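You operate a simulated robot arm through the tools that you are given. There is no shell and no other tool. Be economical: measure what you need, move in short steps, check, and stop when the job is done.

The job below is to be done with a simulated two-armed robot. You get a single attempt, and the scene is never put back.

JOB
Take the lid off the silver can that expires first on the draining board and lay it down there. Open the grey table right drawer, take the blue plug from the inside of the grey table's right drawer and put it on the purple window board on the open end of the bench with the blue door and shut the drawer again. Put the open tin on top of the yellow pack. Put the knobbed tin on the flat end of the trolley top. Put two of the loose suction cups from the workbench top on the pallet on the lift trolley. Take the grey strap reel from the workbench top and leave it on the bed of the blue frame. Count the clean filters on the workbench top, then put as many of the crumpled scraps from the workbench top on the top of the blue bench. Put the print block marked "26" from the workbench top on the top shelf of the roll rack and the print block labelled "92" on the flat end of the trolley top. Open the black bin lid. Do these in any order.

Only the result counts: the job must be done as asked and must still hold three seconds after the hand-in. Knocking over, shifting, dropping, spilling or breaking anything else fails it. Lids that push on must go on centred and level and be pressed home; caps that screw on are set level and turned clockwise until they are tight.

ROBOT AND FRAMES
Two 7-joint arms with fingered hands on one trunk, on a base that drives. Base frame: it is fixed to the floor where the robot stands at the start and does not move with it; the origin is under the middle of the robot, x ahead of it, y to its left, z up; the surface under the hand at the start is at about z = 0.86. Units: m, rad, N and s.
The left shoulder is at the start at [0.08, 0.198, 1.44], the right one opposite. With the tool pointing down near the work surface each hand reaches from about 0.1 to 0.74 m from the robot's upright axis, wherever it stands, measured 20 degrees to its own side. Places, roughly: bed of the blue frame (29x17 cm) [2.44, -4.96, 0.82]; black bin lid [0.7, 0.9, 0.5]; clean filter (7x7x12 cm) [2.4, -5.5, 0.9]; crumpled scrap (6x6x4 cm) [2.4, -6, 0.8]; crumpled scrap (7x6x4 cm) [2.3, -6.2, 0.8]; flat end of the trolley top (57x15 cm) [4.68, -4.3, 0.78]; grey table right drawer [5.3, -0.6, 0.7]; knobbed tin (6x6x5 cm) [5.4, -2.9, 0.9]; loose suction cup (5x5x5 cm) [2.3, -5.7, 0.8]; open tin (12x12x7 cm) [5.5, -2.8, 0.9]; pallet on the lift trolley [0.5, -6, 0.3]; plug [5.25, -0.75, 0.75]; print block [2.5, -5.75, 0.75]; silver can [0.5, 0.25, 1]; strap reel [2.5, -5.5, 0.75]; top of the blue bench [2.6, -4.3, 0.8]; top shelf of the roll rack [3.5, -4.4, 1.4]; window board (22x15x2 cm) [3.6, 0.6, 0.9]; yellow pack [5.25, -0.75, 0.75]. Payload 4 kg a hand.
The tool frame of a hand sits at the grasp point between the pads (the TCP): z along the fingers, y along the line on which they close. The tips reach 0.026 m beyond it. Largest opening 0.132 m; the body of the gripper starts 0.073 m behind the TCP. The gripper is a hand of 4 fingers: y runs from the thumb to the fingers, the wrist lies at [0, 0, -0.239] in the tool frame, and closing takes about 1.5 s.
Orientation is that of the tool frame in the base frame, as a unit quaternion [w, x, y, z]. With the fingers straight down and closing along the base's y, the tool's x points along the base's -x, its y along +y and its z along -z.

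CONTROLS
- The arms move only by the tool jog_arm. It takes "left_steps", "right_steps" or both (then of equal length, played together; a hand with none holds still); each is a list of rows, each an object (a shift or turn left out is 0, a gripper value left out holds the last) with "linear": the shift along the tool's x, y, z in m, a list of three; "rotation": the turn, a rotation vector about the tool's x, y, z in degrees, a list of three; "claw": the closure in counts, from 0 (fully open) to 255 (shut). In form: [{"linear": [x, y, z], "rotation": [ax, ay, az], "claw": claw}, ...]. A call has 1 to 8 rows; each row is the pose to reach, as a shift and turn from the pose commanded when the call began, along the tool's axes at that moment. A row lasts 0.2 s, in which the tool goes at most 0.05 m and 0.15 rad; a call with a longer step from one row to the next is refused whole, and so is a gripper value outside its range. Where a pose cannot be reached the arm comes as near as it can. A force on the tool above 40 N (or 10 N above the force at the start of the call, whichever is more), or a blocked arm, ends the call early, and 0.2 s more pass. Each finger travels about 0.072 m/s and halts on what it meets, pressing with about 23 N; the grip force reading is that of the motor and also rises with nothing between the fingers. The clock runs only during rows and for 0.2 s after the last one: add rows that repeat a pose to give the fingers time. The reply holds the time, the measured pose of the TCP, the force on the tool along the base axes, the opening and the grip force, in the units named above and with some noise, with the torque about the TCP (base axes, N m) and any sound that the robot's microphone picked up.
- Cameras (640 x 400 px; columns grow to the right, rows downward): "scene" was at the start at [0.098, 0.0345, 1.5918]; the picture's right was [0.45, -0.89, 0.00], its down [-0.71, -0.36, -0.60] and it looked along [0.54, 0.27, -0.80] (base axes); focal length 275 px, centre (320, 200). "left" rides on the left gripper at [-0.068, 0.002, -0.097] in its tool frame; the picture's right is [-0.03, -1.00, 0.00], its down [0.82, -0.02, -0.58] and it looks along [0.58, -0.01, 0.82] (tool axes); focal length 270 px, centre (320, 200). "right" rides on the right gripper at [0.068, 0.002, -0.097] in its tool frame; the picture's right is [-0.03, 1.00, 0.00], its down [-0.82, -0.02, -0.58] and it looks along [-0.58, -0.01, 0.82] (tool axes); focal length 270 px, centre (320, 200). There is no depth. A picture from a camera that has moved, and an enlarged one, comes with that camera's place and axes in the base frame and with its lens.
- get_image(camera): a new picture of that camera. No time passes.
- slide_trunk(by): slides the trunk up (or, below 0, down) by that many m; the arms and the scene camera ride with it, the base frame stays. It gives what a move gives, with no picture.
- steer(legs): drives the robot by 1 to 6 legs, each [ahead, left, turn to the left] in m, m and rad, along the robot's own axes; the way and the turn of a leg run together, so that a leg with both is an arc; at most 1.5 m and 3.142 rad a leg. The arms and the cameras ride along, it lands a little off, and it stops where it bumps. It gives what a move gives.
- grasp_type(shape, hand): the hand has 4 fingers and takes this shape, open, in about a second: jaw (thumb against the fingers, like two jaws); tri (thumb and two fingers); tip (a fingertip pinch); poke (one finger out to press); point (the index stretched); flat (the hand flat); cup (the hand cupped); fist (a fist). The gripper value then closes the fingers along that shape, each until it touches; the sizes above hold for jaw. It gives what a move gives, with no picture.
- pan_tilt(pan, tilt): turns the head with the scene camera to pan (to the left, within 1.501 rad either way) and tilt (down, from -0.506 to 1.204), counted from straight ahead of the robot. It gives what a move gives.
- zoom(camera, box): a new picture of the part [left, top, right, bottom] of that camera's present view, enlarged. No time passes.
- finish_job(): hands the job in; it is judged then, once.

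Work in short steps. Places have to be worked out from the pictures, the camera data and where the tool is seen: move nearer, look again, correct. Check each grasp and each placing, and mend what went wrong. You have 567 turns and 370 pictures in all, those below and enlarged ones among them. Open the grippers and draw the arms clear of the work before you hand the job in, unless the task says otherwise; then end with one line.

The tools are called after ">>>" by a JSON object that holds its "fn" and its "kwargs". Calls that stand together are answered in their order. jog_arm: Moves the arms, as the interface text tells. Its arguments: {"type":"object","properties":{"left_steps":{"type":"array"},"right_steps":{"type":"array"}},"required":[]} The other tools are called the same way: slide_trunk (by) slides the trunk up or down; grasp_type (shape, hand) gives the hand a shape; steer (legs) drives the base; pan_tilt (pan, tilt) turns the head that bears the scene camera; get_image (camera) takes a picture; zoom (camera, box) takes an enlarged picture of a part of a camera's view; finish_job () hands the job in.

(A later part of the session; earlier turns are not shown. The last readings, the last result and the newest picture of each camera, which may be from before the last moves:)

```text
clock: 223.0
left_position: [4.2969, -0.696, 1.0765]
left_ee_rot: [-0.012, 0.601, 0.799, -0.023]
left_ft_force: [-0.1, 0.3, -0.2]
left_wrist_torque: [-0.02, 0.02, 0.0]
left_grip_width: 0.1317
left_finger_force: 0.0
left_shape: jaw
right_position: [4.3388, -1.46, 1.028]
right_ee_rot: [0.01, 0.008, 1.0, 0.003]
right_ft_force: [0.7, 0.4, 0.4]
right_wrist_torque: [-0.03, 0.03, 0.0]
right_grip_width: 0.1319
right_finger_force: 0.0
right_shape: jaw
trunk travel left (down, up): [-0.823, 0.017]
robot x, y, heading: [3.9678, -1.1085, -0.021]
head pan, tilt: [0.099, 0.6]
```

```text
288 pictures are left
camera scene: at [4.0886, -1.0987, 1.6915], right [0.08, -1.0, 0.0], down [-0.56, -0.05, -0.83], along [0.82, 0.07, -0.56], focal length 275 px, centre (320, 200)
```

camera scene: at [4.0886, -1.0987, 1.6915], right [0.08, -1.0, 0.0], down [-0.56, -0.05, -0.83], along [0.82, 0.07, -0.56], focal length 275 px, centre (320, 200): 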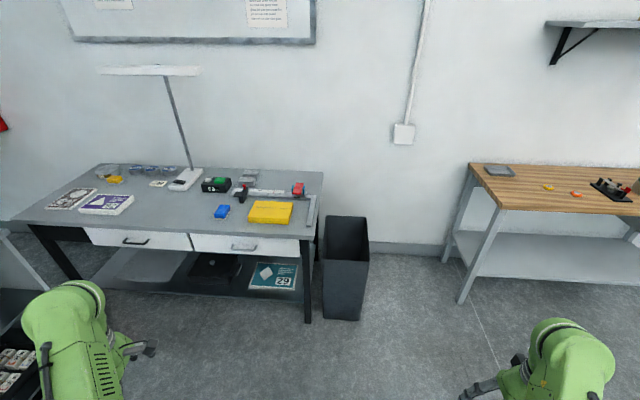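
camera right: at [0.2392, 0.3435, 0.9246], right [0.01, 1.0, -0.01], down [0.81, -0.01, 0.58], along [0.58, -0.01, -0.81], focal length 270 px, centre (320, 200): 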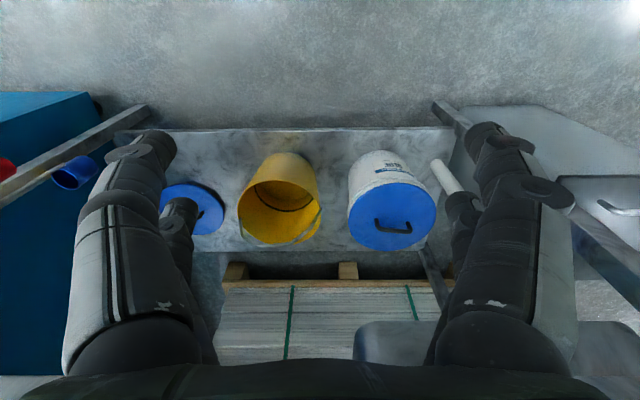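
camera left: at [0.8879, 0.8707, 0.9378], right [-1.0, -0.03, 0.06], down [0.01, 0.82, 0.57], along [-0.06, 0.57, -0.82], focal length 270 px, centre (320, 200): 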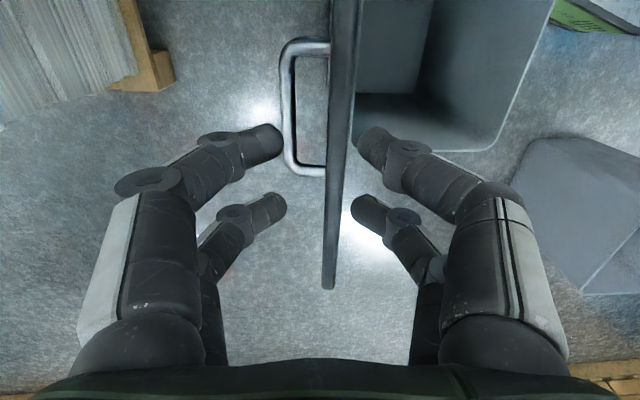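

The grey table's right drawer is at about (5.06, −0.64, 0.72); yellow pack on the table near (5.27, −0.72). I drive nearer, to (4.40, −0.83), and look.

>>> {"fn": "steer", "kwargs": {"legs": [[0.42, 0.28, 0.02]]}}

>>> {"fn": "pan_tilt", "kwargs": {"pan": 0.1, "tilt": 0.85}}

>>> {"fn": "get_image", "kwargs": {"camera": "scene"}}

>>> {"fn": "zoom", "kwargs": {"camera": "scene", "box": [160, 60, 400, 210]}}

```text
clock: 226.0
left_position: [4.7112, -0.4142, 1.0769]
left_ee_rot: [-0.012, 0.595, 0.804, -0.022]
left_ft_force: [-0.4, 0.4, 0.6]
left_wrist_torque: [0.04, -0.03, 0.04]
left_grip_width: 0.1319
left_finger_force: 0.0
left_shape: jaw
right_position: [4.7656, -1.1767, 1.0275]
right_ee_rot: [0.01, 0.001, 1.0, 0.004]
right_ft_force: [-0.7, 0.1, 0.6]
right_wrist_torque: [0.02, 0.0, 0.04]
right_grip_width: 0.1321
right_finger_force: 0.0
right_shape: jaw
trunk travel left (down, up): [-0.823, 0.017]
robot x, y, heading: [4.3899, -0.8272, 0.0]
head pan, tilt: [0.099, 0.6]
```

```text
clock: 226.8
left_position: [4.7127, -0.4134, 1.0761]
left_ee_rot: [-0.011, 0.595, 0.803, -0.024]
left_ft_force: [-0.1, 0.9, 0.0]
left_wrist_torque: [0.0, -0.02, 0.01]
left_grip_width: 0.132
left_finger_force: 0.1
left_shape: jaw
right_position: [4.7669, -1.1744, 1.0282]
right_ee_rot: [0.009, 0.0, 1.0, 0.005]
right_ft_force: [-0.4, -0.1, 0.1]
right_wrist_torque: [-0.03, -0.01, 0.0]
right_grip_width: 0.1319
right_finger_force: 0.1
right_shape: jaw
trunk travel left (down, up): [-0.823, 0.017]
robot x, y, heading: [4.3913, -0.8271, -0.002]
head pan, tilt: [0.099, 0.85]
```

```text
287 pictures are left
camera scene: at [4.5007, -0.8203, 1.6707], right [0.1, -1.0, 0.0], down [-0.75, -0.07, -0.66], along [0.66, 0.07, -0.75], focal length 275 px, centre (320, 200)
```

scene: 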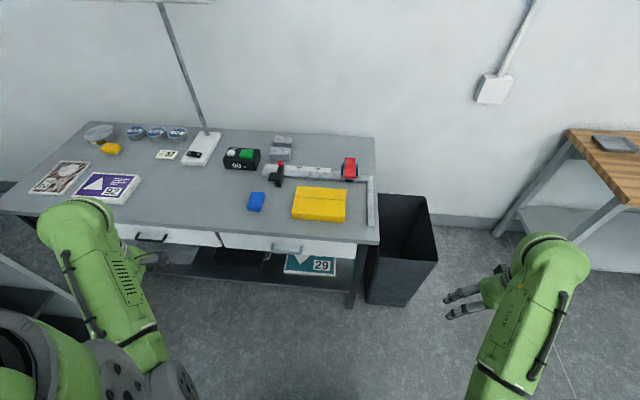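

```text
2.67 times, centred on (280, 135) of scene
camera zoom: at [4.5007, -0.8203, 1.6707], right [0.1, -1.0, 0.0], down [-0.75, -0.07, -0.66], along [0.66, 0.07, -0.75], focal length 734 px, centre (427, 373)
```

zoom: 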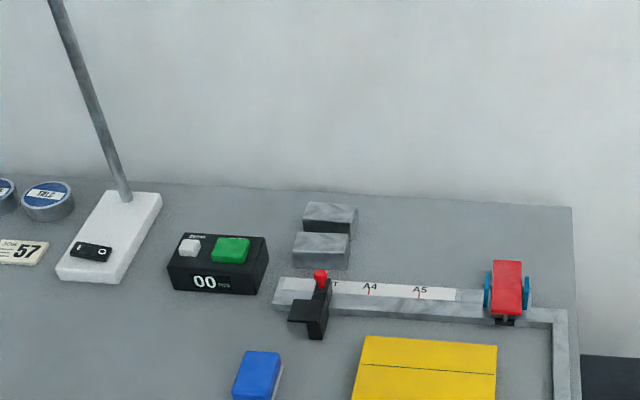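

Zooming in on the drawer front and handle.

>>> {"fn": "zoom", "kwargs": {"camera": "scene", "box": [200, 180, 400, 305]}}

```text
3.20 times, centred on (300, 242) of scene
camera zoom: at [4.5007, -0.8203, 1.6707], right [0.1, -1.0, 0.0], down [-0.75, -0.07, -0.66], along [0.66, 0.07, -0.75], focal length 880 px, centre (384, 64)
```

zoom: 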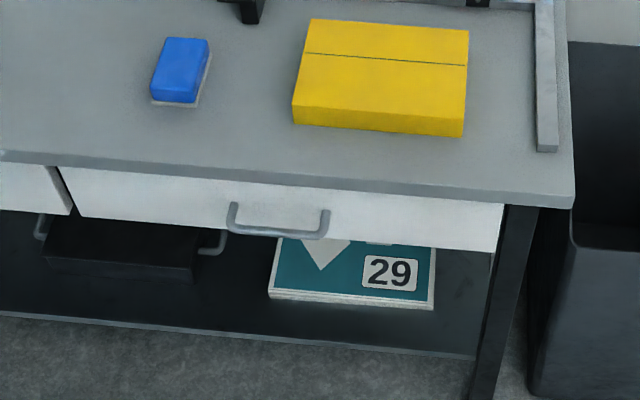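

Handle bar ≈ (5.03, −0.64, 0.75); table top ≈ 0.80; yellow pack centre ≈ (5.22, −0.74), top ≈ 0.83. I'll grip the bar with fingers pointing forward: yaw the left hand, back up a little, lower the trunk.

>>> {"fn": "jog_arm", "kwargs": {"left_steps": [{"rotation": [0, 0, 8.5]}, {"rotation": [0, 0, 17]}, {"rotation": [0, 0, 17]}]}}

>>> {"fn": "steer", "kwargs": {"legs": [[-0.06, 0, 0]]}}

>>> {"fn": "slide_trunk", "kwargs": {"by": -0.42}}

```text
clock: 227.6
left_position: [4.7125, -0.4132, 1.0762]
left_ee_rot: [-0.01, 0.707, 0.706, -0.026]
left_ft_force: [0.8, -0.2, -0.5]
left_wrist_torque: [0.02, -0.02, -0.02]
left_grip_width: 0.1318
left_finger_force: 0.0
left_shape: jaw
right_position: [4.7669, -1.1753, 1.0262]
right_ee_rot: [0.01, 0.002, 1.0, 0.004]
right_ft_force: [-0.2, 0.9, -0.2]
right_wrist_torque: [0.02, 0.0, 0.02]
right_grip_width: 0.1322
right_finger_force: 0.1
right_shape: jaw
trunk travel left (down, up): [-0.823, 0.017]
robot x, y, heading: [4.3923, -0.8278, 0.0]
head pan, tilt: [0.099, 0.85]
```

```text
clock: 228.5
left_position: [4.6633, -0.4129, 1.0726]
left_ee_rot: [-0.013, 0.706, 0.707, -0.03]
left_ft_force: [0.9, -0.2, 0.6]
left_wrist_torque: [0.0, 0.08, -0.03]
left_grip_width: 0.1318
left_finger_force: 0.0
left_shape: jaw
right_position: [4.7173, -1.1776, 1.0235]
right_ee_rot: [0.004, 0.0, 1.0, 0.003]
right_ft_force: [0.3, 0.2, -0.5]
right_wrist_torque: [-0.03, 0.08, 0.01]
right_grip_width: 0.1318
right_finger_force: 0.1
right_shape: jaw
trunk travel left (down, up): [-0.823, 0.017]
robot x, y, heading: [4.3322, -0.8274, -0.004]
head pan, tilt: [0.099, 0.85]
```

```text
refused: -0.42 is not a number from -0.4 to 0.4
```

Limit is 0.4 per slide. Lower 0.4, then swing the hand to point forward while moving toward the handle.

>>> {"fn": "slide_trunk", "kwargs": {"by": -0.4}}

>>> {"fn": "jog_arm", "kwargs": {"left_steps": [{"linear": [-0.021, 0.024, -0.007], "rotation": [-8.2, 0, 0]}, {"linear": [-0.041, 0.049, -0.014], "rotation": [-16.4, 0, 0]}, {"linear": [-0.062, 0.073, -0.021], "rotation": [-24.6, 0, 0]}, {"linear": [-0.083, 0.097, -0.028], "rotation": [-32.8, 0, 0]}, {"linear": [-0.103, 0.121, -0.035], "rotation": [-41, 0, 0]}, {"linear": [-0.124, 0.146, -0.043], "rotation": [-49.2, 0, 0]}, {"linear": [-0.144, 0.17, -0.05], "rotation": [-57.4, 0, 0]}, {"linear": [-0.165, 0.194, -0.057], "rotation": [-65.6, 0, 0]}]}}

```text
clock: 232.6
left_position: [4.6507, -0.4235, 0.8053]
left_ee_rot: [-0.012, 0.712, 0.701, -0.042]
left_ft_force: [0.1, -0.2, -0.7]
left_wrist_torque: [0.0, -0.01, 0.01]
left_grip_width: 0.1318
left_finger_force: 0.1
left_shape: jaw
right_position: [4.7107, -1.1775, 0.7696]
right_ee_rot: [0.008, 0.001, 1.0, 0.004]
right_ft_force: [0.6, 0.6, -0.4]
right_wrist_torque: [-0.02, 0.01, 0.01]
right_grip_width: 0.1321
right_finger_force: 0.0
right_shape: jaw
trunk travel left (down, up): [-0.566, 0.274]
robot x, y, heading: [4.3327, -0.8295, -0.0]
head pan, tilt: [0.099, 0.85]
stopped: the arm was blocked; the commanded pose is now the measured one
```

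```text
clock: 234.4
left_position: [4.8621, -0.621, 0.8288]
left_ee_rot: [0.364, 0.6, 0.621, 0.349]
left_ft_force: [0.1, 0.4, 0.3]
left_wrist_torque: [0.01, 0.01, 0.01]
left_grip_width: 0.132
left_finger_force: 0.0
left_shape: jaw
left hand out of reach, approached as far as the arm can: row 7, 8
right_position: [4.7102, -1.1764, 0.7687]
right_ee_rot: [0.009, 0.0, 1.0, 0.004]
right_ft_force: [0.9, -0.1, 0.5]
right_wrist_torque: [0.0, 0.01, 0.04]
right_grip_width: 0.1318
right_finger_force: 0.1
right_shape: jaw
trunk travel left (down, up): [-0.566, 0.274]
robot x, y, heading: [4.3294, -0.8281, -0.001]
head pan, tilt: [0.099, 0.85]
```

The trunk again stopped at −0.27 (an elbow meets the base, it seems), but the height suffices. I continue pitching the left hand forward while lowering it.

>>> {"fn": "jog_arm", "kwargs": {"left_steps": [{"linear": [-0.005, -0.02, 0.03], "rotation": [-6, 0, 0]}, {"linear": [-0.009, -0.036, 0.06], "rotation": [-12, 0, 0]}, {"linear": [-0.014, -0.036, 0.08], "rotation": [-20, 0, 0]}, {"linear": [-0.018, -0.036, 0.098], "rotation": [-28, 0, 0]}, {"linear": [-0.018, -0.036, 0.098], "rotation": [-28, 0, 0]}]}}

>>> {"fn": "get_image", "kwargs": {"camera": "left"}}

>>> {"fn": "get_image", "kwargs": {"camera": "scene"}}

```text
clock: 235.6
left_position: [4.9347, -0.6473, 0.8933]
left_ee_rot: [0.455, 0.543, 0.517, 0.48]
left_ft_force: [1.0, -0.3, 0.7]
left_wrist_torque: [-0.02, -0.03, 0.02]
left_grip_width: 0.1322
left_finger_force: 0.0
left_shape: jaw
left hand out of reach, approached as far as the arm can: row 1, 2, 3, 4, 5
right_position: [4.708, -1.1759, 0.7703]
right_ee_rot: [0.01, 0.001, 1.0, 0.004]
right_ft_force: [0.0, 0.0, 0.2]
right_wrist_torque: [-0.04, 0.01, -0.02]
right_grip_width: 0.132
right_finger_force: 0.0
right_shape: jaw
trunk travel left (down, up): [-0.566, 0.274]
robot x, y, heading: [4.3306, -0.8303, 0.002]
head pan, tilt: [0.099, 0.85]
```

```text
284 pictures are left
camera left: at [4.8379, -0.7157, 0.9037], right [-0.12, 0.03, -0.99], down [-0.57, 0.82, 0.09], along [0.81, 0.58, -0.09], focal length 270 px, centre (320, 200)
```

left: 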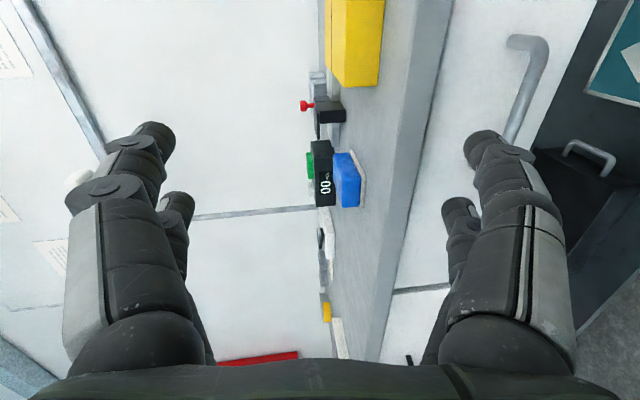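

```text
283 pictures are left
camera scene: at [4.4415, -0.8202, 1.4134], right [0.1, -1.0, 0.0], down [-0.75, -0.07, -0.66], along [0.66, 0.07, -0.75], focal length 275 px, centre (320, 200)
```

scene: 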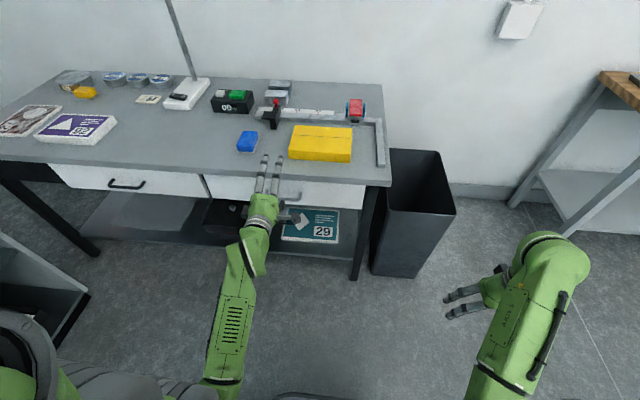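

The wrist can't pitch that far with a low arm; I need the trunk lower. I extend the right arm forward and up a little (raising its elbow), then slide down.

>>> {"fn": "jog_arm", "kwargs": {"right_steps": [{"linear": [-0.03, -0.02, -0.03]}, {"linear": [-0.06, -0.04, -0.06]}, {"linear": [-0.09, -0.06, -0.09]}, {"linear": [-0.12, -0.08, -0.12]}, {"linear": [-0.14, -0.1, -0.15]}]}}

>>> {"fn": "slide_trunk", "kwargs": {"by": -0.15}}

```text
clock: 236.8
left_position: [4.9339, -0.6484, 0.893]
left_ee_rot: [0.455, 0.544, 0.517, 0.479]
left_ft_force: [0.4, 0.4, 1.1]
left_wrist_torque: [-0.04, -0.02, 0.01]
left_grip_width: 0.1321
left_finger_force: 0.1
left_shape: jaw
right_position: [4.8452, -1.2771, 0.9216]
right_ee_rot: [0.009, 0.0, 1.0, 0.004]
right_ft_force: [-0.4, 0.1, 0.1]
right_wrist_torque: [-0.03, -0.01, 0.03]
right_grip_width: 0.1322
right_finger_force: 0.0
right_shape: jaw
trunk travel left (down, up): [-0.566, 0.274]
robot x, y, heading: [4.3318, -0.8279, 0.005]
head pan, tilt: [0.099, 0.85]
```

```text
clock: 238.5
left_position: [4.9334, -0.6478, 0.7424]
left_ee_rot: [0.456, 0.543, 0.517, 0.48]
left_ft_force: [-0.1, -0.6, 0.6]
left_wrist_torque: [0.0, -0.01, 0.0]
left_grip_width: 0.132
left_finger_force: 0.0
left_shape: jaw
right_position: [4.8452, -1.2773, 0.7724]
right_ee_rot: [0.009, 0.001, 1.0, 0.003]
right_ft_force: [-0.3, -0.3, -1.0]
right_wrist_torque: [0.08, 0.03, -0.01]
right_grip_width: 0.1321
right_finger_force: 0.0
right_shape: jaw
trunk travel left (down, up): [-0.416, 0.424]
robot x, y, heading: [4.3321, -0.8283, -0.0]
head pan, tilt: [0.099, 0.85]
```

Worked. Checking the handle through the left camera.

>>> {"fn": "get_image", "kwargs": {"camera": "left"}}

>>> {"fn": "zoom", "kwargs": {"camera": "scene", "box": [180, 90, 400, 230]}}

```text
282 pictures are left
camera left: at [4.8378, -0.7156, 0.7536], right [-0.12, 0.03, -0.99], down [-0.57, 0.82, 0.09], along [0.81, 0.58, -0.09], focal length 270 px, centre (320, 200)
```

left: 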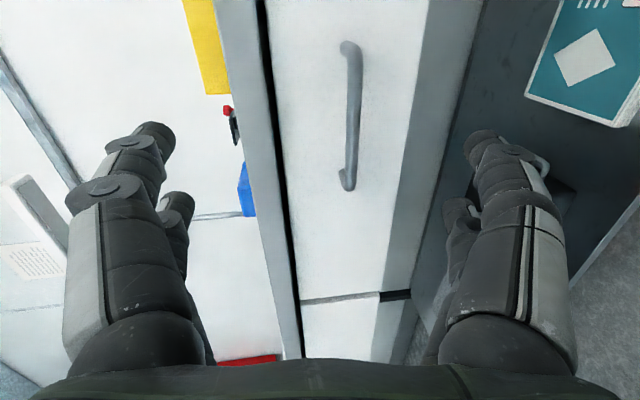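

```text
2.86 times, centred on (290, 160) of scene
camera zoom: at [4.4414, -0.8201, 1.2635], right [0.1, -1.0, 0.0], down [-0.75, -0.07, -0.66], along [0.66, 0.07, -0.75], focal length 786 px, centre (406, 314)
```

zoom: 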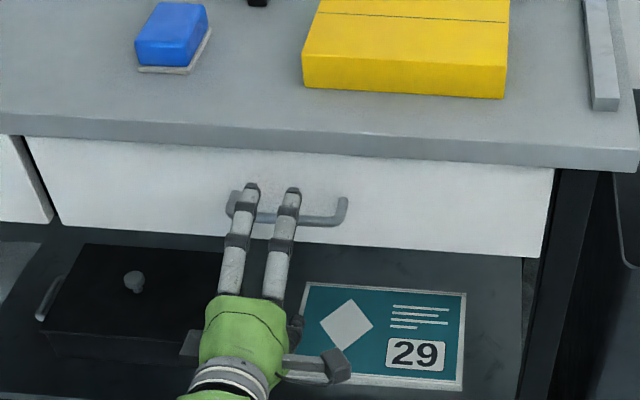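

The bar is near (5.06, −0.64, 0.70). I drop 3 cm and advance partly, then check.

>>> {"fn": "jog_arm", "kwargs": {"left_steps": [{"linear": [0.005, -0.029, 0.0]}, {"linear": [0.005, -0.029, 0.04]}, {"linear": [0.005, -0.029, 0.08]}, {"linear": [0.005, -0.029, 0.08]}]}}

>>> {"fn": "get_image", "kwargs": {"camera": "left"}}

>>> {"fn": "zoom", "kwargs": {"camera": "scene", "box": [210, 120, 340, 200]}}

```text
clock: 239.5
left_position: [5.0051, -0.6487, 0.7303]
left_ee_rot: [0.444, 0.55, 0.518, 0.481]
left_ft_force: [-0.9, -0.3, 0.5]
left_wrist_torque: [0.02, 0.0, -0.02]
left_grip_width: 0.132
left_finger_force: 0.1
left_shape: jaw
left hand out of reach, approached as far as the arm can: row 1, 2, 3, 4
right_position: [4.8446, -1.2774, 0.7719]
right_ee_rot: [0.01, 0.0, 1.0, 0.004]
right_ft_force: [-0.3, 0.2, 0.5]
right_wrist_torque: [0.0, -0.03, -0.02]
right_grip_width: 0.1319
right_finger_force: 0.1
right_shape: jaw
trunk travel left (down, up): [-0.416, 0.424]
robot x, y, heading: [4.3326, -0.8282, -0.006]
head pan, tilt: [0.099, 0.85]
```

```text
280 pictures are left
camera left: at [4.9093, -0.7163, 0.7409], right [-0.14, 0.04, -0.99], down [-0.57, 0.81, 0.12], along [0.81, 0.58, -0.09], focal length 270 px, centre (320, 200)
```

left: 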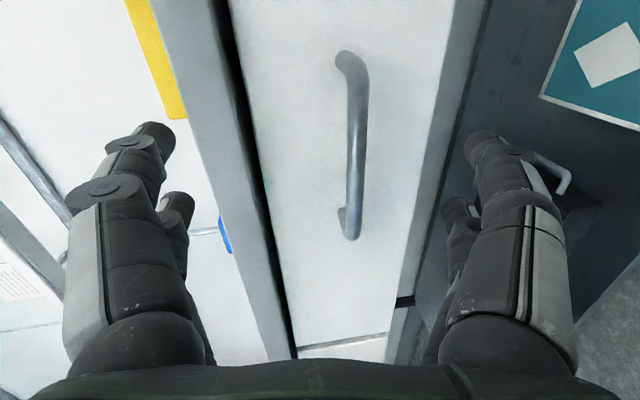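

```text
4.92 times, centred on (275, 160) of scene
camera zoom: at [4.441, -0.8201, 1.2635], right [0.1, -1.0, 0.0], down [-0.75, -0.07, -0.66], along [0.66, 0.07, -0.75], focal length 1354 px, centre (542, 397)
```

zoom: 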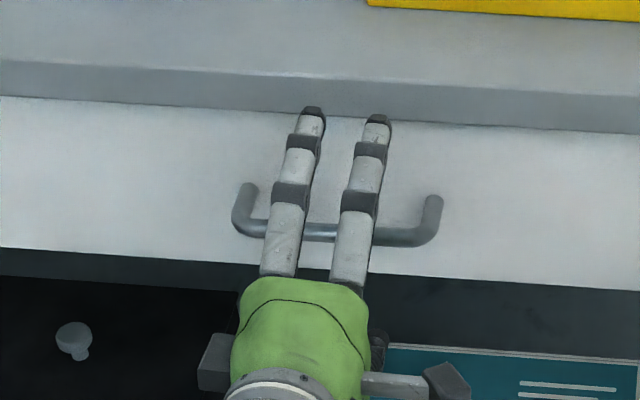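

Bar confirmed at (5.06, −0.643, 0.699). I lower the trunk 3 cm, then advance 5 cm.

>>> {"fn": "slide_trunk", "kwargs": {"by": -0.035}}

>>> {"fn": "jog_arm", "kwargs": {"left_steps": [{"linear": [0.003, 0.003, 0.025]}, {"linear": [0.004, 0.005, 0.05]}, {"linear": [0.004, 0.005, 0.05]}]}}

>>> {"fn": "get_image", "kwargs": {"camera": "left"}}

```text
clock: 240.3
left_position: [5.0046, -0.6476, 0.6939]
left_ee_rot: [0.443, 0.551, 0.519, 0.481]
left_ft_force: [0.6, 0.8, -0.5]
left_wrist_torque: [-0.02, -0.02, 0.02]
left_grip_width: 0.132
left_finger_force: 0.1
left_shape: jaw
right_position: [4.8448, -1.2786, 0.7371]
right_ee_rot: [0.01, 0.001, 1.0, 0.003]
right_ft_force: [-0.5, 0.3, 0.5]
right_wrist_torque: [0.01, -0.02, -0.02]
right_grip_width: 0.132
right_finger_force: 0.1
right_shape: jaw
trunk travel left (down, up): [-0.381, 0.459]
robot x, y, heading: [4.3297, -0.8268, -0.003]
head pan, tilt: [0.099, 0.85]
```

```text
clock: 240.9
left_position: [5.0452, -0.6471, 0.6979]
left_ee_rot: [0.44, 0.552, 0.52, 0.481]
left_ft_force: [-9.3, 0.8, 0.4]
left_wrist_torque: [0.0, -0.72, -0.13]
left_grip_width: 0.132
left_finger_force: 0.0
left_shape: jaw
left hand out of reach, approached as far as the arm can: row 2, 3
right_position: [4.8442, -1.2772, 0.7388]
right_ee_rot: [0.01, 0.001, 1.0, 0.004]
right_ft_force: [0.1, 0.0, 0.4]
right_wrist_torque: [0.01, 0.02, 0.01]
right_grip_width: 0.1319
right_finger_force: 0.0
right_shape: jaw
trunk travel left (down, up): [-0.381, 0.459]
robot x, y, heading: [4.3334, -0.8286, -0.004]
head pan, tilt: [0.099, 0.85]
stopped in row 3 (left hand): the force on the tool passed its limit at 80 N (the readings are from after the stop); the commanded pose is now the measured one
```

```text
278 pictures are left
camera left: at [4.9503, -0.7163, 0.7095], right [-0.15, 0.05, -0.99], down [-0.58, 0.81, 0.13], along [0.8, 0.59, -0.1], focal length 270 px, centre (320, 200)
```

left: 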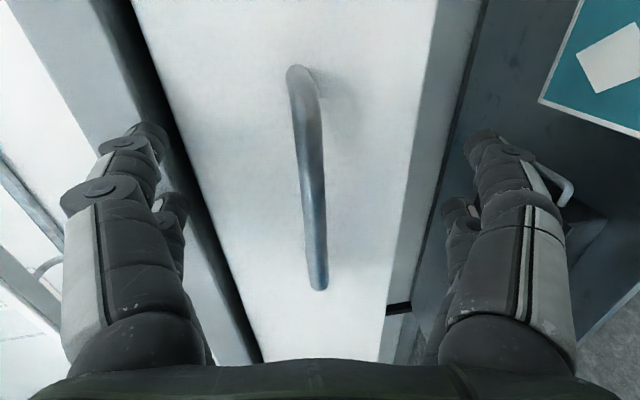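

The upper fingertip hit the table edge. I back off 1.5 cm, narrow the opening to about 5 cm, then advance again.

>>> {"fn": "jog_arm", "kwargs": {"left_steps": [{"linear": [0, 0, -0.015]}, {"linear": [0, 0.002, -0.015], "claw": 150}, {"linear": [0, 0.002, -0.015], "claw": 150}, {"linear": [0, 0.002, -0.015], "claw": 150}, {"linear": [0, 0.002, 0.0], "claw": 150}, {"linear": [0, 0.002, 0.01], "claw": 150}]}}

>>> {"fn": "get_image", "kwargs": {"camera": "left"}}

```text
clock: 242.3
left_position: [5.0559, -0.6475, 0.6978]
left_ee_rot: [0.438, 0.554, 0.521, 0.48]
left_ft_force: [0.5, 0.1, -0.1]
left_wrist_torque: [-0.04, 0.01, -0.01]
left_grip_width: 0.0547
left_finger_force: 0.1
left_shape: jaw
right_position: [4.8453, -1.2773, 0.7375]
right_ee_rot: [0.01, 0.001, 1.0, 0.003]
right_ft_force: [0.0, -0.5, 0.3]
right_wrist_torque: [-0.01, 0.01, 0.0]
right_grip_width: 0.1321
right_finger_force: 0.1
right_shape: jaw
trunk travel left (down, up): [-0.381, 0.459]
robot x, y, heading: [4.3319, -0.832, -0.001]
head pan, tilt: [0.099, 0.85]
```

```text
277 pictures are left
camera left: at [4.9613, -0.7167, 0.7097], right [-0.16, 0.05, -0.99], down [-0.58, 0.81, 0.13], along [0.8, 0.59, -0.1], focal length 270 px, centre (320, 200)
```

left: 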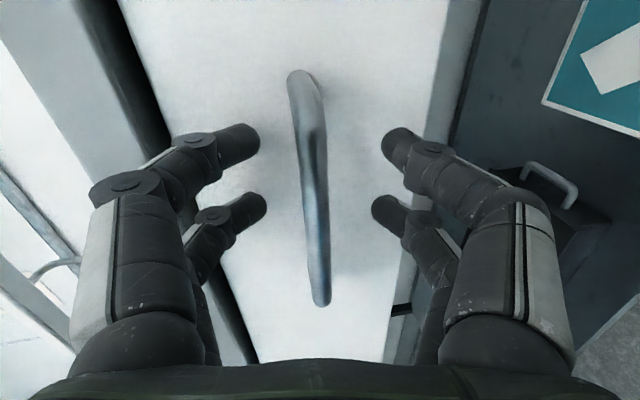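

Bar between the fingers with no contact. I close.

>>> {"fn": "jog_arm", "kwargs": {"left_steps": [{"linear": [0, 0, 0.004], "claw": 255}, {"linear": [0, 0, 0.004], "claw": 255}, {"linear": [0, 0, 0.004], "claw": 255}, {"linear": [0, 0, 0.004], "claw": 255}, {"linear": [0, 0, 0.004], "claw": 255}]}}

>>> {"fn": "get_image", "kwargs": {"camera": "left"}}

```text
clock: 243.5
left_position: [5.059, -0.6484, 0.7003]
left_ee_rot: [0.439, 0.553, 0.52, 0.48]
left_ft_force: [-0.2, 0.2, -0.1]
left_wrist_torque: [0.0, -0.02, 0.0]
left_grip_width: 0.0
left_finger_force: 22.7
left_shape: jaw
left hand out of reach, approached as far as the arm can: row 1, 2, 3, 4, 5
right_position: [4.8458, -1.2763, 0.7379]
right_ee_rot: [0.009, 0.0, 1.0, 0.003]
right_ft_force: [1.0, 0.1, -0.7]
right_wrist_torque: [-0.02, 0.01, 0.01]
right_grip_width: 0.132
right_finger_force: 0.2
right_shape: jaw
trunk travel left (down, up): [-0.381, 0.459]
robot x, y, heading: [4.3342, -0.8293, -0.003]
head pan, tilt: [0.099, 0.85]
```

```text
276 pictures are left
camera left: at [4.9644, -0.7168, 0.712], right [-0.15, 0.05, -0.99], down [-0.58, 0.81, 0.13], along [0.8, 0.59, -0.1], focal length 270 px, centre (320, 200)
```

left: 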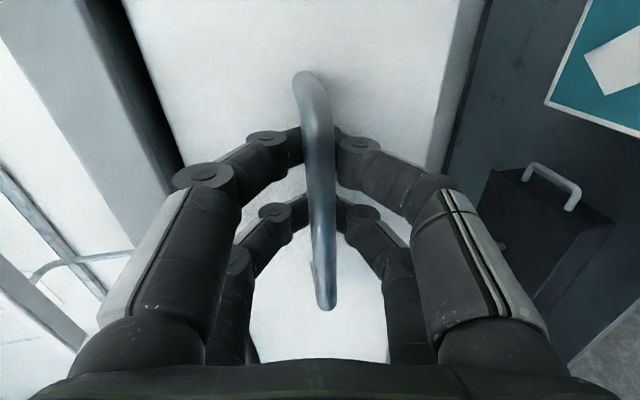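

The bar is caged. I pull by driving back 0.1 m and check.

>>> {"fn": "steer", "kwargs": {"legs": [[-0.12, 0, 0]]}}

>>> {"fn": "get_image", "kwargs": {"camera": "scene"}}

```text
clock: 244.8
left_position: [4.9394, -0.6491, 0.7017]
left_ee_rot: [0.44, 0.554, 0.519, 0.48]
left_ft_force: [0.8, 0.1, -0.9]
left_wrist_torque: [-0.02, -0.03, 0.05]
left_grip_width: 0.0002
left_finger_force: 23.0
left_shape: jaw
right_position: [4.725, -1.279, 0.7372]
right_ee_rot: [0.009, 0.002, 1.0, 0.003]
right_ft_force: [-1.1, 0.1, -0.3]
right_wrist_torque: [0.0, 0.03, 0.0]
right_grip_width: 0.1319
right_finger_force: 0.1
right_shape: jaw
trunk travel left (down, up): [-0.381, 0.459]
robot x, y, heading: [4.2148, -0.8293, -0.005]
head pan, tilt: [0.099, 0.85]
```

```text
275 pictures are left
camera scene: at [4.3214, -0.8204, 1.2286], right [0.1, -1.0, 0.0], down [-0.75, -0.07, -0.66], along [0.66, 0.06, -0.75], focal length 275 px, centre (320, 200)
```

scene: 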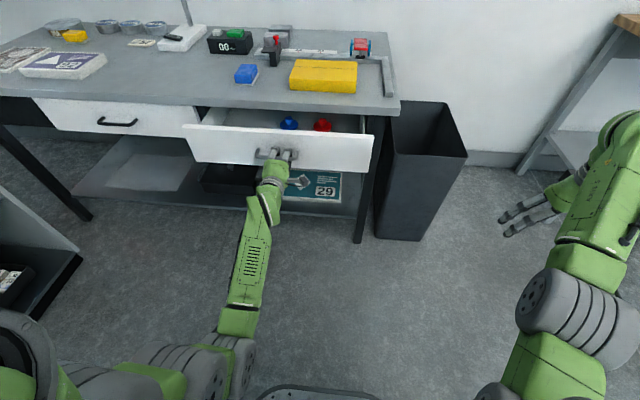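

The drawer opens; a blue and a red plug are inside. Pull another 0.12 m.

>>> {"fn": "steer", "kwargs": {"legs": [[-0.12, 0, 0]]}}

>>> {"fn": "zoom", "kwargs": {"camera": "scene", "box": [180, 60, 400, 200]}}

```text
clock: 246.0
left_position: [4.8198, -0.648, 0.703]
left_ee_rot: [0.439, 0.553, 0.519, 0.481]
left_ft_force: [0.0, -0.3, -3.1]
left_wrist_torque: [0.06, -0.05, 0.01]
left_grip_width: 0.0
left_finger_force: 23.3
left_shape: jaw
right_position: [4.6051, -1.2775, 0.737]
right_ee_rot: [0.01, 0.001, 1.0, 0.003]
right_ft_force: [-0.1, 0.1, -0.1]
right_wrist_torque: [0.03, 0.01, 0.0]
right_grip_width: 0.132
right_finger_force: 0.0
right_shape: jaw
trunk travel left (down, up): [-0.381, 0.459]
robot x, y, heading: [4.093, -0.8274, -0.0]
head pan, tilt: [0.099, 0.85]
```

```text
2.86 times, centred on (290, 130) of scene
camera zoom: at [4.2014, -0.82, 1.2286], right [0.1, -1.0, 0.0], down [-0.75, -0.07, -0.66], along [0.66, 0.06, -0.75], focal length 786 px, centre (406, 400)
```

zoom: 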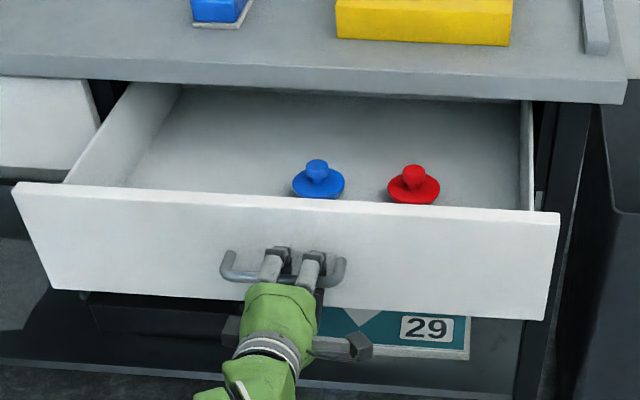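

The blue plug is near (5.0, −0.64). I pull 6 cm more for room, then release.

>>> {"fn": "steer", "kwargs": {"legs": [[-0.06, 0, 0]]}}

>>> {"fn": "zoom", "kwargs": {"camera": "scene", "box": [180, 60, 400, 200]}}

```text
clock: 247.0
left_position: [4.7603, -0.6491, 0.7035]
left_ee_rot: [0.44, 0.553, 0.519, 0.481]
left_ft_force: [0.3, 0.3, -4.5]
left_wrist_torque: [0.08, -0.01, -0.01]
left_grip_width: 0.0
left_finger_force: 22.6
left_shape: jaw
right_position: [4.545, -1.2777, 0.7377]
right_ee_rot: [0.01, 0.002, 1.0, 0.003]
right_ft_force: [0.5, 0.4, 0.5]
right_wrist_torque: [0.0, -0.01, 0.01]
right_grip_width: 0.1321
right_finger_force: 0.2
right_shape: jaw
trunk travel left (down, up): [-0.381, 0.459]
robot x, y, heading: [4.0331, -0.8252, -0.002]
head pan, tilt: [0.099, 0.85]
```

```text
2.86 times, centred on (290, 130) of scene
camera zoom: at [4.1419, -0.8199, 1.2286], right [0.1, -1.0, 0.0], down [-0.75, -0.07, -0.66], along [0.66, 0.06, -0.75], focal length 786 px, centre (406, 400)
```

zoom: 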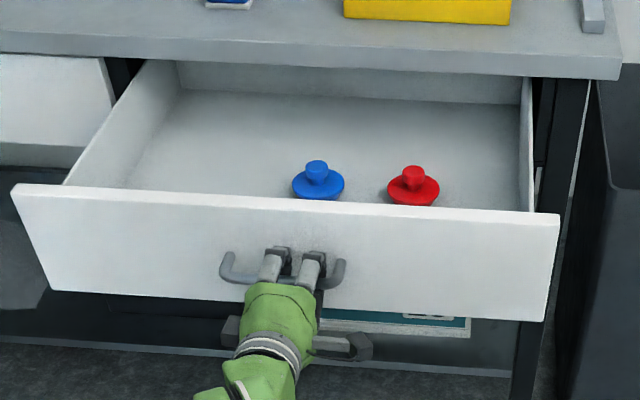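

Drawer is open 0.30 m. I release the bar, back off, raise the trunk, and turn the fingers down.

>>> {"fn": "jog_arm", "kwargs": {"left_steps": [{"claw": 200}, {"claw": 140}, {"claw": 120}, {"linear": [0, 0, -0.04]}, {"linear": [0, 0, -0.08]}, {"linear": [0, 0, -0.1], "claw": 0}]}}

>>> {"fn": "slide_trunk", "kwargs": {"by": 0.4}}

>>> {"fn": "jog_arm", "kwargs": {"left_steps": [{"rotation": [8.4, 0, 0]}, {"rotation": [16.8, 0, 0]}, {"rotation": [25, 0, 0]}, {"rotation": [33.5, 0, 0]}, {"rotation": [42, 0, 0]}, {"rotation": [50, 0, 0]}, {"rotation": [58.5, 0, 0]}, {"rotation": [67, 0, 0]}]}}

>>> {"fn": "get_image", "kwargs": {"camera": "scene"}}

```text
clock: 248.4
left_position: [4.6611, -0.6508, 0.7169]
left_ee_rot: [0.44, 0.553, 0.518, 0.481]
left_ft_force: [-0.1, -0.8, 0.3]
left_wrist_torque: [-0.04, 0.04, -0.01]
left_grip_width: 0.1246
left_finger_force: 0.0
left_shape: jaw
right_position: [4.5458, -1.2783, 0.7366]
right_ee_rot: [0.01, 0.002, 1.0, 0.004]
right_ft_force: [-0.2, -0.6, -0.6]
right_wrist_torque: [-0.02, 0.03, 0.02]
right_grip_width: 0.1319
right_finger_force: 0.0
right_shape: jaw
trunk travel left (down, up): [-0.381, 0.459]
robot x, y, heading: [4.0313, -0.8255, -0.005]
head pan, tilt: [0.099, 0.85]
```

```text
clock: 252.2
left_position: [4.6621, -0.651, 1.1169]
left_ee_rot: [0.44, 0.553, 0.519, 0.481]
left_ft_force: [0.2, -0.4, 0.2]
left_wrist_torque: [0.0, -0.01, 0.02]
left_grip_width: 0.1319
left_finger_force: 0.0
left_shape: jaw
right_position: [4.5449, -1.2777, 1.137]
right_ee_rot: [0.009, 0.002, 1.0, 0.003]
right_ft_force: [-0.5, 0.3, -0.4]
right_wrist_torque: [-0.01, 0.02, 0.04]
right_grip_width: 0.132
right_finger_force: 0.0
right_shape: jaw
trunk travel left (down, up): [-0.781, 0.059]
robot x, y, heading: [4.0342, -0.8294, -0.0]
head pan, tilt: [0.099, 0.85]
```

```text
clock: 254.0
left_position: [4.6628, -0.6513, 1.1168]
left_ee_rot: [0.061, 0.704, 0.698, 0.113]
left_ft_force: [0.8, 0.4, -0.7]
left_wrist_torque: [0.01, -0.01, -0.01]
left_grip_width: 0.1318
left_finger_force: 0.1
left_shape: jaw
right_position: [4.5473, -1.2782, 1.1364]
right_ee_rot: [0.01, 0.001, 1.0, 0.004]
right_ft_force: [-0.4, 0.5, -1.5]
right_wrist_torque: [-0.01, -0.01, 0.04]
right_grip_width: 0.1321
right_finger_force: 0.1
right_shape: jaw
trunk travel left (down, up): [-0.781, 0.059]
robot x, y, heading: [4.033, -0.8263, -0.001]
head pan, tilt: [0.099, 0.85]
```

```text
272 pictures are left
camera scene: at [4.144, -0.8202, 1.6283], right [0.1, -1.0, 0.0], down [-0.75, -0.07, -0.66], along [0.66, 0.06, -0.75], focal length 275 px, centre (320, 200)
```

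scene: 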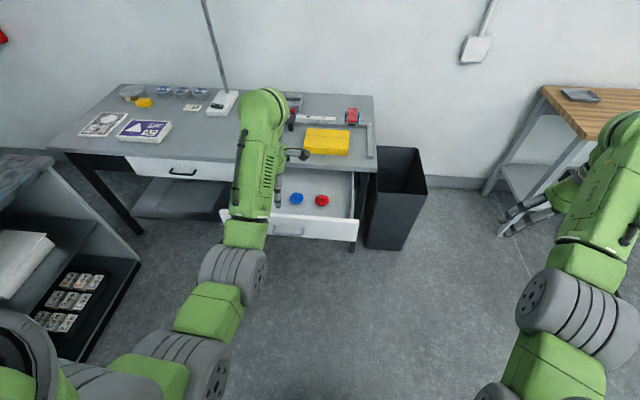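

I turn the left hand to close along y, then drive forward 0.33 m.

>>> {"fn": "jog_arm", "kwargs": {"left_steps": [{"rotation": [1.31, 0.71, -8.18]}, {"rotation": [2.62, 1.42, -16.4]}, {"rotation": [3.93, 2.13, -24.5]}, {"rotation": [5.24, 2.84, -32.7]}, {"rotation": [6.55, 3.55, -40.9]}, {"rotation": [7.86, 4.25, -49.1]}, {"rotation": [9.17, 4.97, -57.3]}, {"rotation": [10.5, 5.67, -65.4]}]}}

>>> {"fn": "jog_arm", "kwargs": {"left_steps": [{"rotation": [1.31, 0.71, -8.18]}, {"rotation": [2.62, 1.42, -16.4]}, {"rotation": [3.93, 2.13, -24.5]}]}}

>>> {"fn": "steer", "kwargs": {"legs": [[0.33, 0, 0]]}}

>>> {"fn": "get_image", "kwargs": {"camera": "left"}}

```text
clock: 255.8
left_position: [4.6625, -0.6486, 1.1162]
left_ee_rot: [0.02, 0.214, 0.976, 0.035]
left_ft_force: [0.1, 0.4, 0.8]
left_wrist_torque: [0.0, -0.01, 0.0]
left_grip_width: 0.1319
left_finger_force: 0.0
left_shape: jaw
right_position: [4.5454, -1.2769, 1.1369]
right_ee_rot: [0.009, 0.001, 1.0, 0.004]
right_ft_force: [0.3, 0.1, 0.3]
right_wrist_torque: [-0.03, 0.04, 0.02]
right_grip_width: 0.132
right_finger_force: 0.1
right_shape: jaw
trunk travel left (down, up): [-0.781, 0.059]
robot x, y, heading: [4.0362, -0.832, -0.0]
head pan, tilt: [0.099, 0.85]
```

```text
clock: 256.6
left_position: [4.6633, -0.65, 1.1168]
left_ee_rot: [0.021, 0.215, 0.976, 0.036]
left_ft_force: [-0.3, -0.6, 0.1]
left_wrist_torque: [-0.01, 0.0, -0.02]
left_grip_width: 0.1319
left_finger_force: 0.0
left_shape: jaw
left hand out of reach, approached as far as the arm can: row 1, 2, 3
right_position: [4.5453, -1.2772, 1.1371]
right_ee_rot: [0.009, 0.001, 1.0, 0.003]
right_ft_force: [-0.5, 0.2, 0.1]
right_wrist_torque: [-0.01, 0.0, 0.02]
right_grip_width: 0.1322
right_finger_force: 0.0
right_shape: jaw
trunk travel left (down, up): [-0.781, 0.059]
robot x, y, heading: [4.0323, -0.8282, -0.007]
head pan, tilt: [0.099, 0.85]
```

```text
clock: 258.8
left_position: [4.9889, -0.6509, 1.1198]
left_ee_rot: [0.022, 0.216, 0.976, 0.036]
left_ft_force: [0.4, -0.3, 0.6]
left_wrist_torque: [0.01, -0.02, 0.0]
left_grip_width: 0.1318
left_finger_force: 0.1
left_shape: jaw
right_position: [4.8698, -1.2811, 1.1389]
right_ee_rot: [0.011, 0.002, 1.0, 0.004]
right_ft_force: [-0.7, -0.4, 0.2]
right_wrist_torque: [-0.01, -0.01, 0.02]
right_grip_width: 0.1321
right_finger_force: 0.0
right_shape: jaw
trunk travel left (down, up): [-0.781, 0.059]
robot x, y, heading: [4.3584, -0.8268, 0.001]
head pan, tilt: [0.099, 0.85]
```

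```text
271 pictures are left
camera left: at [5.046, -0.6838, 1.2173], right [-0.4, -0.91, -0.08], down [-0.78, 0.29, 0.55], along [-0.48, 0.28, -0.83], focal length 270 px, centre (320, 200)
```

left: 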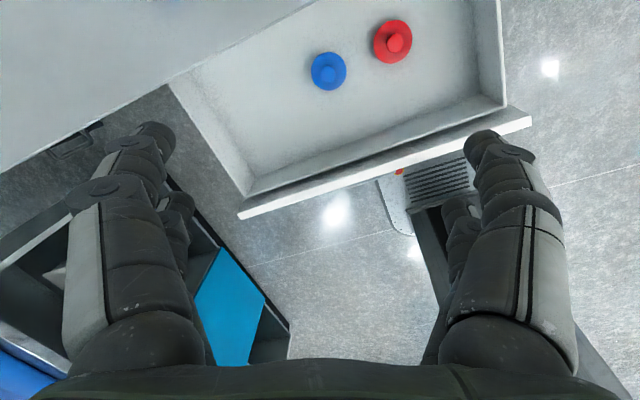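

Yaw stops ~25° short, which is fine. The blue knob is near (4.987, −0.63, 0.675); red plug 0.117 m to its right. I drive 6 cm closer, shift the hand back accordingly, and lower the trunk for reach.

>>> {"fn": "steer", "kwargs": {"legs": [[0.06, 0, 0]]}}

>>> {"fn": "jog_arm", "kwargs": {"left_steps": [{"linear": [0.03, -0.012, 0]}, {"linear": [0.062, -0.003, 0]}, {"linear": [0.062, -0.003, 0]}]}}

>>> {"fn": "slide_trunk", "kwargs": {"by": -0.28}}

>>> {"fn": "get_image", "kwargs": {"camera": "left"}}

```text
clock: 259.8
left_position: [5.0402, -0.6512, 1.1231]
left_ee_rot: [0.025, 0.216, 0.975, 0.036]
left_ft_force: [-0.8, 1.2, 0.0]
left_wrist_torque: [0.02, -0.04, 0.0]
left_grip_width: 0.1318
left_finger_force: 0.0
left_shape: jaw
right_position: [4.923, -1.2796, 1.1429]
right_ee_rot: [0.014, 0.003, 1.0, 0.003]
right_ft_force: [-1.3, 0.4, -0.2]
right_wrist_torque: [-0.02, -0.04, -0.02]
right_grip_width: 0.1321
right_finger_force: 0.0
right_shape: jaw
trunk travel left (down, up): [-0.781, 0.059]
robot x, y, heading: [4.4208, -0.829, 0.002]
head pan, tilt: [0.099, 0.85]
```

```text
clock: 260.6
left_position: [4.9914, -0.6274, 1.1157]
left_ee_rot: [0.019, 0.215, 0.976, 0.035]
left_ft_force: [0.1, 0.7, -0.3]
left_wrist_torque: [0.0, 0.02, -0.02]
left_grip_width: 0.132
left_finger_force: 0.0
left_shape: jaw
right_position: [4.9325, -1.2799, 1.1368]
right_ee_rot: [0.011, 0.002, 1.0, 0.004]
right_ft_force: [-0.4, -0.4, 0.2]
right_wrist_torque: [-0.01, 0.05, -0.03]
right_grip_width: 0.1319
right_finger_force: 0.1
right_shape: jaw
trunk travel left (down, up): [-0.781, 0.059]
robot x, y, heading: [4.4223, -0.8299, -0.004]
head pan, tilt: [0.099, 0.85]
```

```text
clock: 263.4
left_position: [4.9919, -0.6283, 0.8362]
left_ee_rot: [0.02, 0.215, 0.976, 0.035]
left_ft_force: [0.7, -0.1, -0.1]
left_wrist_torque: [0.0, -0.06, -0.01]
left_grip_width: 0.1317
left_finger_force: 0.1
left_shape: jaw
right_position: [4.9329, -1.2798, 0.8571]
right_ee_rot: [0.01, 0.002, 1.0, 0.003]
right_ft_force: [0.2, 0.0, 1.1]
right_wrist_torque: [0.01, 0.03, 0.0]
right_grip_width: 0.1318
right_finger_force: 0.1
right_shape: jaw
trunk travel left (down, up): [-0.501, 0.339]
robot x, y, heading: [4.4174, -0.8291, -0.002]
head pan, tilt: [0.099, 0.85]
```

```text
270 pictures are left
camera left: at [5.0505, -0.6606, 0.9338], right [-0.4, -0.91, -0.08], down [-0.78, 0.29, 0.55], along [-0.48, 0.28, -0.83], focal length 270 px, centre (320, 200)
```

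left: 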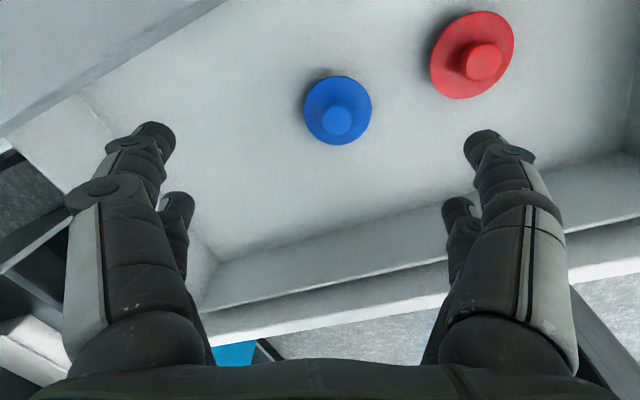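

Blue knob ≈ (4.983, −0.627, 0.69), disc 66 mm. I'll pinch the knob with one finger pair: narrow the opening so as not to touch the red plug, and descend to z≈0.70.

>>> {"fn": "jog_arm", "kwargs": {"left_steps": [{"linear": [-0.003, -0.005, 0.03], "claw": 80}, {"linear": [-0.005, -0.009, 0.07], "claw": 80}, {"linear": [-0.007, -0.012, 0.105], "claw": 80}, {"linear": [-0.007, -0.012, 0.105], "claw": 80}]}}

>>> {"fn": "get_image", "kwargs": {"camera": "left"}}

```text
clock: 264.4
left_position: [5.0001, -0.6351, 0.7305]
left_ee_rot: [0.021, 0.215, 0.976, 0.036]
left_ft_force: [-0.7, -0.2, 0.4]
left_wrist_torque: [-0.01, 0.03, 0.02]
left_grip_width: 0.091
left_finger_force: 0.1
left_shape: jaw
right_position: [4.933, -1.2788, 0.8574]
right_ee_rot: [0.01, 0.004, 1.0, 0.003]
right_ft_force: [0.1, -1.0, 0.5]
right_wrist_torque: [0.01, -0.02, 0.04]
right_grip_width: 0.132
right_finger_force: 0.0
right_shape: jaw
trunk travel left (down, up): [-0.501, 0.339]
robot x, y, heading: [4.4199, -0.8288, -0.002]
head pan, tilt: [0.099, 0.85]
```

```text
269 pictures are left
camera left: at [5.0574, -0.6674, 0.8286], right [-0.4, -0.91, -0.08], down [-0.78, 0.29, 0.55], along [-0.48, 0.28, -0.83], focal length 270 px, centre (320, 200)
```

left: 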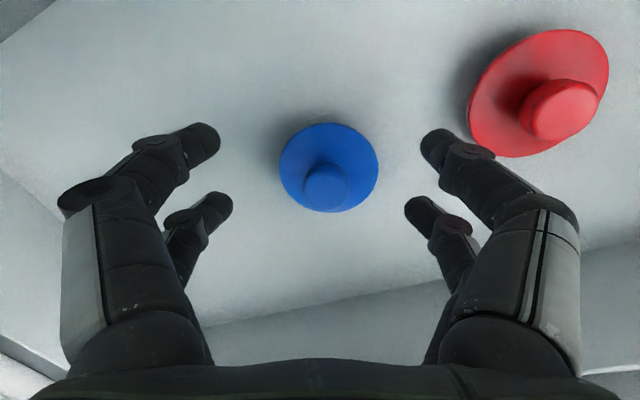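

Triangulated knob: (4.977, −0.623, 0.67). I descend to z≈0.685 and close.

>>> {"fn": "jog_arm", "kwargs": {"left_steps": [{"linear": [0.008, -0.002, 0.025]}, {"linear": [0.008, -0.002, 0.046]}, {"linear": [0.008, -0.002, 0.046]}]}}

>>> {"fn": "jog_arm", "kwargs": {"left_steps": [{"claw": 255}, {"claw": 255}, {"claw": 255}, {"claw": 255}, {"claw": 255}, {"claw": 255}]}}

>>> {"fn": "get_image", "kwargs": {"camera": "left"}}

```text
clock: 265.2
left_position: [4.9862, -0.6312, 0.6969]
left_ee_rot: [0.021, 0.216, 0.976, 0.036]
left_ft_force: [0.1, 0.0, 0.1]
left_wrist_torque: [-0.03, 0.03, 0.01]
left_grip_width: 0.0909
left_finger_force: 0.0
left_shape: jaw
left hand out of reach, approached as far as the arm can: row 2, 3
right_position: [4.9335, -1.2791, 0.856]
right_ee_rot: [0.01, 0.003, 1.0, 0.003]
right_ft_force: [-0.3, 0.0, -0.2]
right_wrist_torque: [0.0, -0.02, -0.01]
right_grip_width: 0.1321
right_finger_force: 0.1
right_shape: jaw
trunk travel left (down, up): [-0.501, 0.339]
robot x, y, heading: [4.4173, -0.8291, -0.002]
head pan, tilt: [0.099, 0.85]
```

```text
clock: 266.6
left_position: [4.9845, -0.633, 0.6979]
left_ee_rot: [0.02, 0.216, 0.976, 0.036]
left_ft_force: [0.6, 1.0, 7.9]
left_wrist_torque: [-0.02, 0.03, -0.02]
left_grip_width: 0.0069
left_finger_force: 22.7
left_shape: jaw
right_position: [4.9325, -1.2793, 0.8581]
right_ee_rot: [0.011, 0.003, 1.0, 0.003]
right_ft_force: [0.1, 1.0, -0.1]
right_wrist_torque: [0.0, 0.0, -0.02]
right_grip_width: 0.1321
right_finger_force: 0.1
right_shape: jaw
trunk travel left (down, up): [-0.501, 0.339]
robot x, y, heading: [4.4213, -0.8294, -0.003]
head pan, tilt: [0.099, 0.85]
```

```text
268 pictures are left
camera left: at [5.0426, -0.6634, 0.7965], right [-0.4, -0.91, -0.08], down [-0.78, 0.29, 0.55], along [-0.48, 0.28, -0.83], focal length 270 px, centre (320, 200)
```

left: 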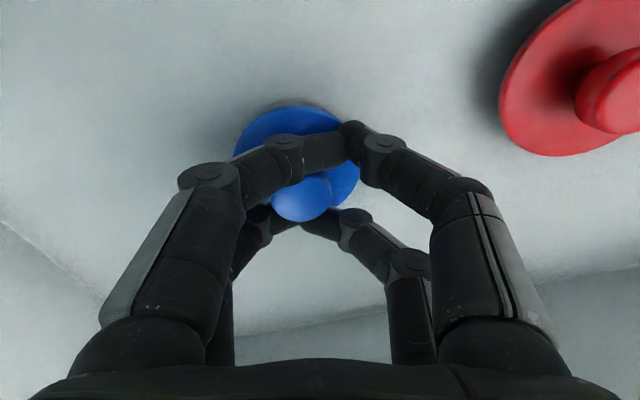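

Fingers closed around the knob area at a reach limit. I lift with the trunk 4 cm to see whether the plug comes.

>>> {"fn": "slide_trunk", "kwargs": {"by": 0.05}}

>>> {"fn": "get_image", "kwargs": {"camera": "left"}}

```text
clock: 267.5
left_position: [4.9846, -0.6323, 0.7469]
left_ee_rot: [0.021, 0.216, 0.976, 0.035]
left_ft_force: [-0.5, -0.8, -0.7]
left_wrist_torque: [-0.02, -0.01, -0.02]
left_grip_width: 0.0064
left_finger_force: 23.1
left_shape: jaw
right_position: [4.9334, -1.2796, 0.9065]
right_ee_rot: [0.009, 0.003, 1.0, 0.003]
right_ft_force: [0.5, -0.3, -0.3]
right_wrist_torque: [0.02, 0.01, 0.01]
right_grip_width: 0.1321
right_finger_force: 0.1
right_shape: jaw
trunk travel left (down, up): [-0.551, 0.289]
robot x, y, heading: [4.4183, -0.8288, -0.005]
head pan, tilt: [0.099, 0.85]
```

```text
267 pictures are left
camera left: at [5.0434, -0.6633, 0.8447], right [-0.4, -0.91, -0.08], down [-0.78, 0.29, 0.55], along [-0.49, 0.28, -0.83], focal length 270 px, centre (320, 200)
```

left: 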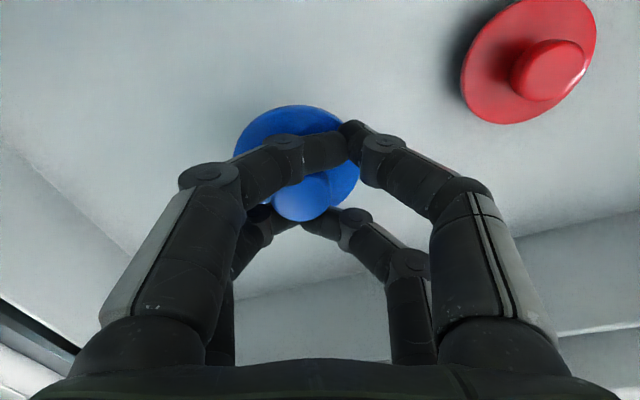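

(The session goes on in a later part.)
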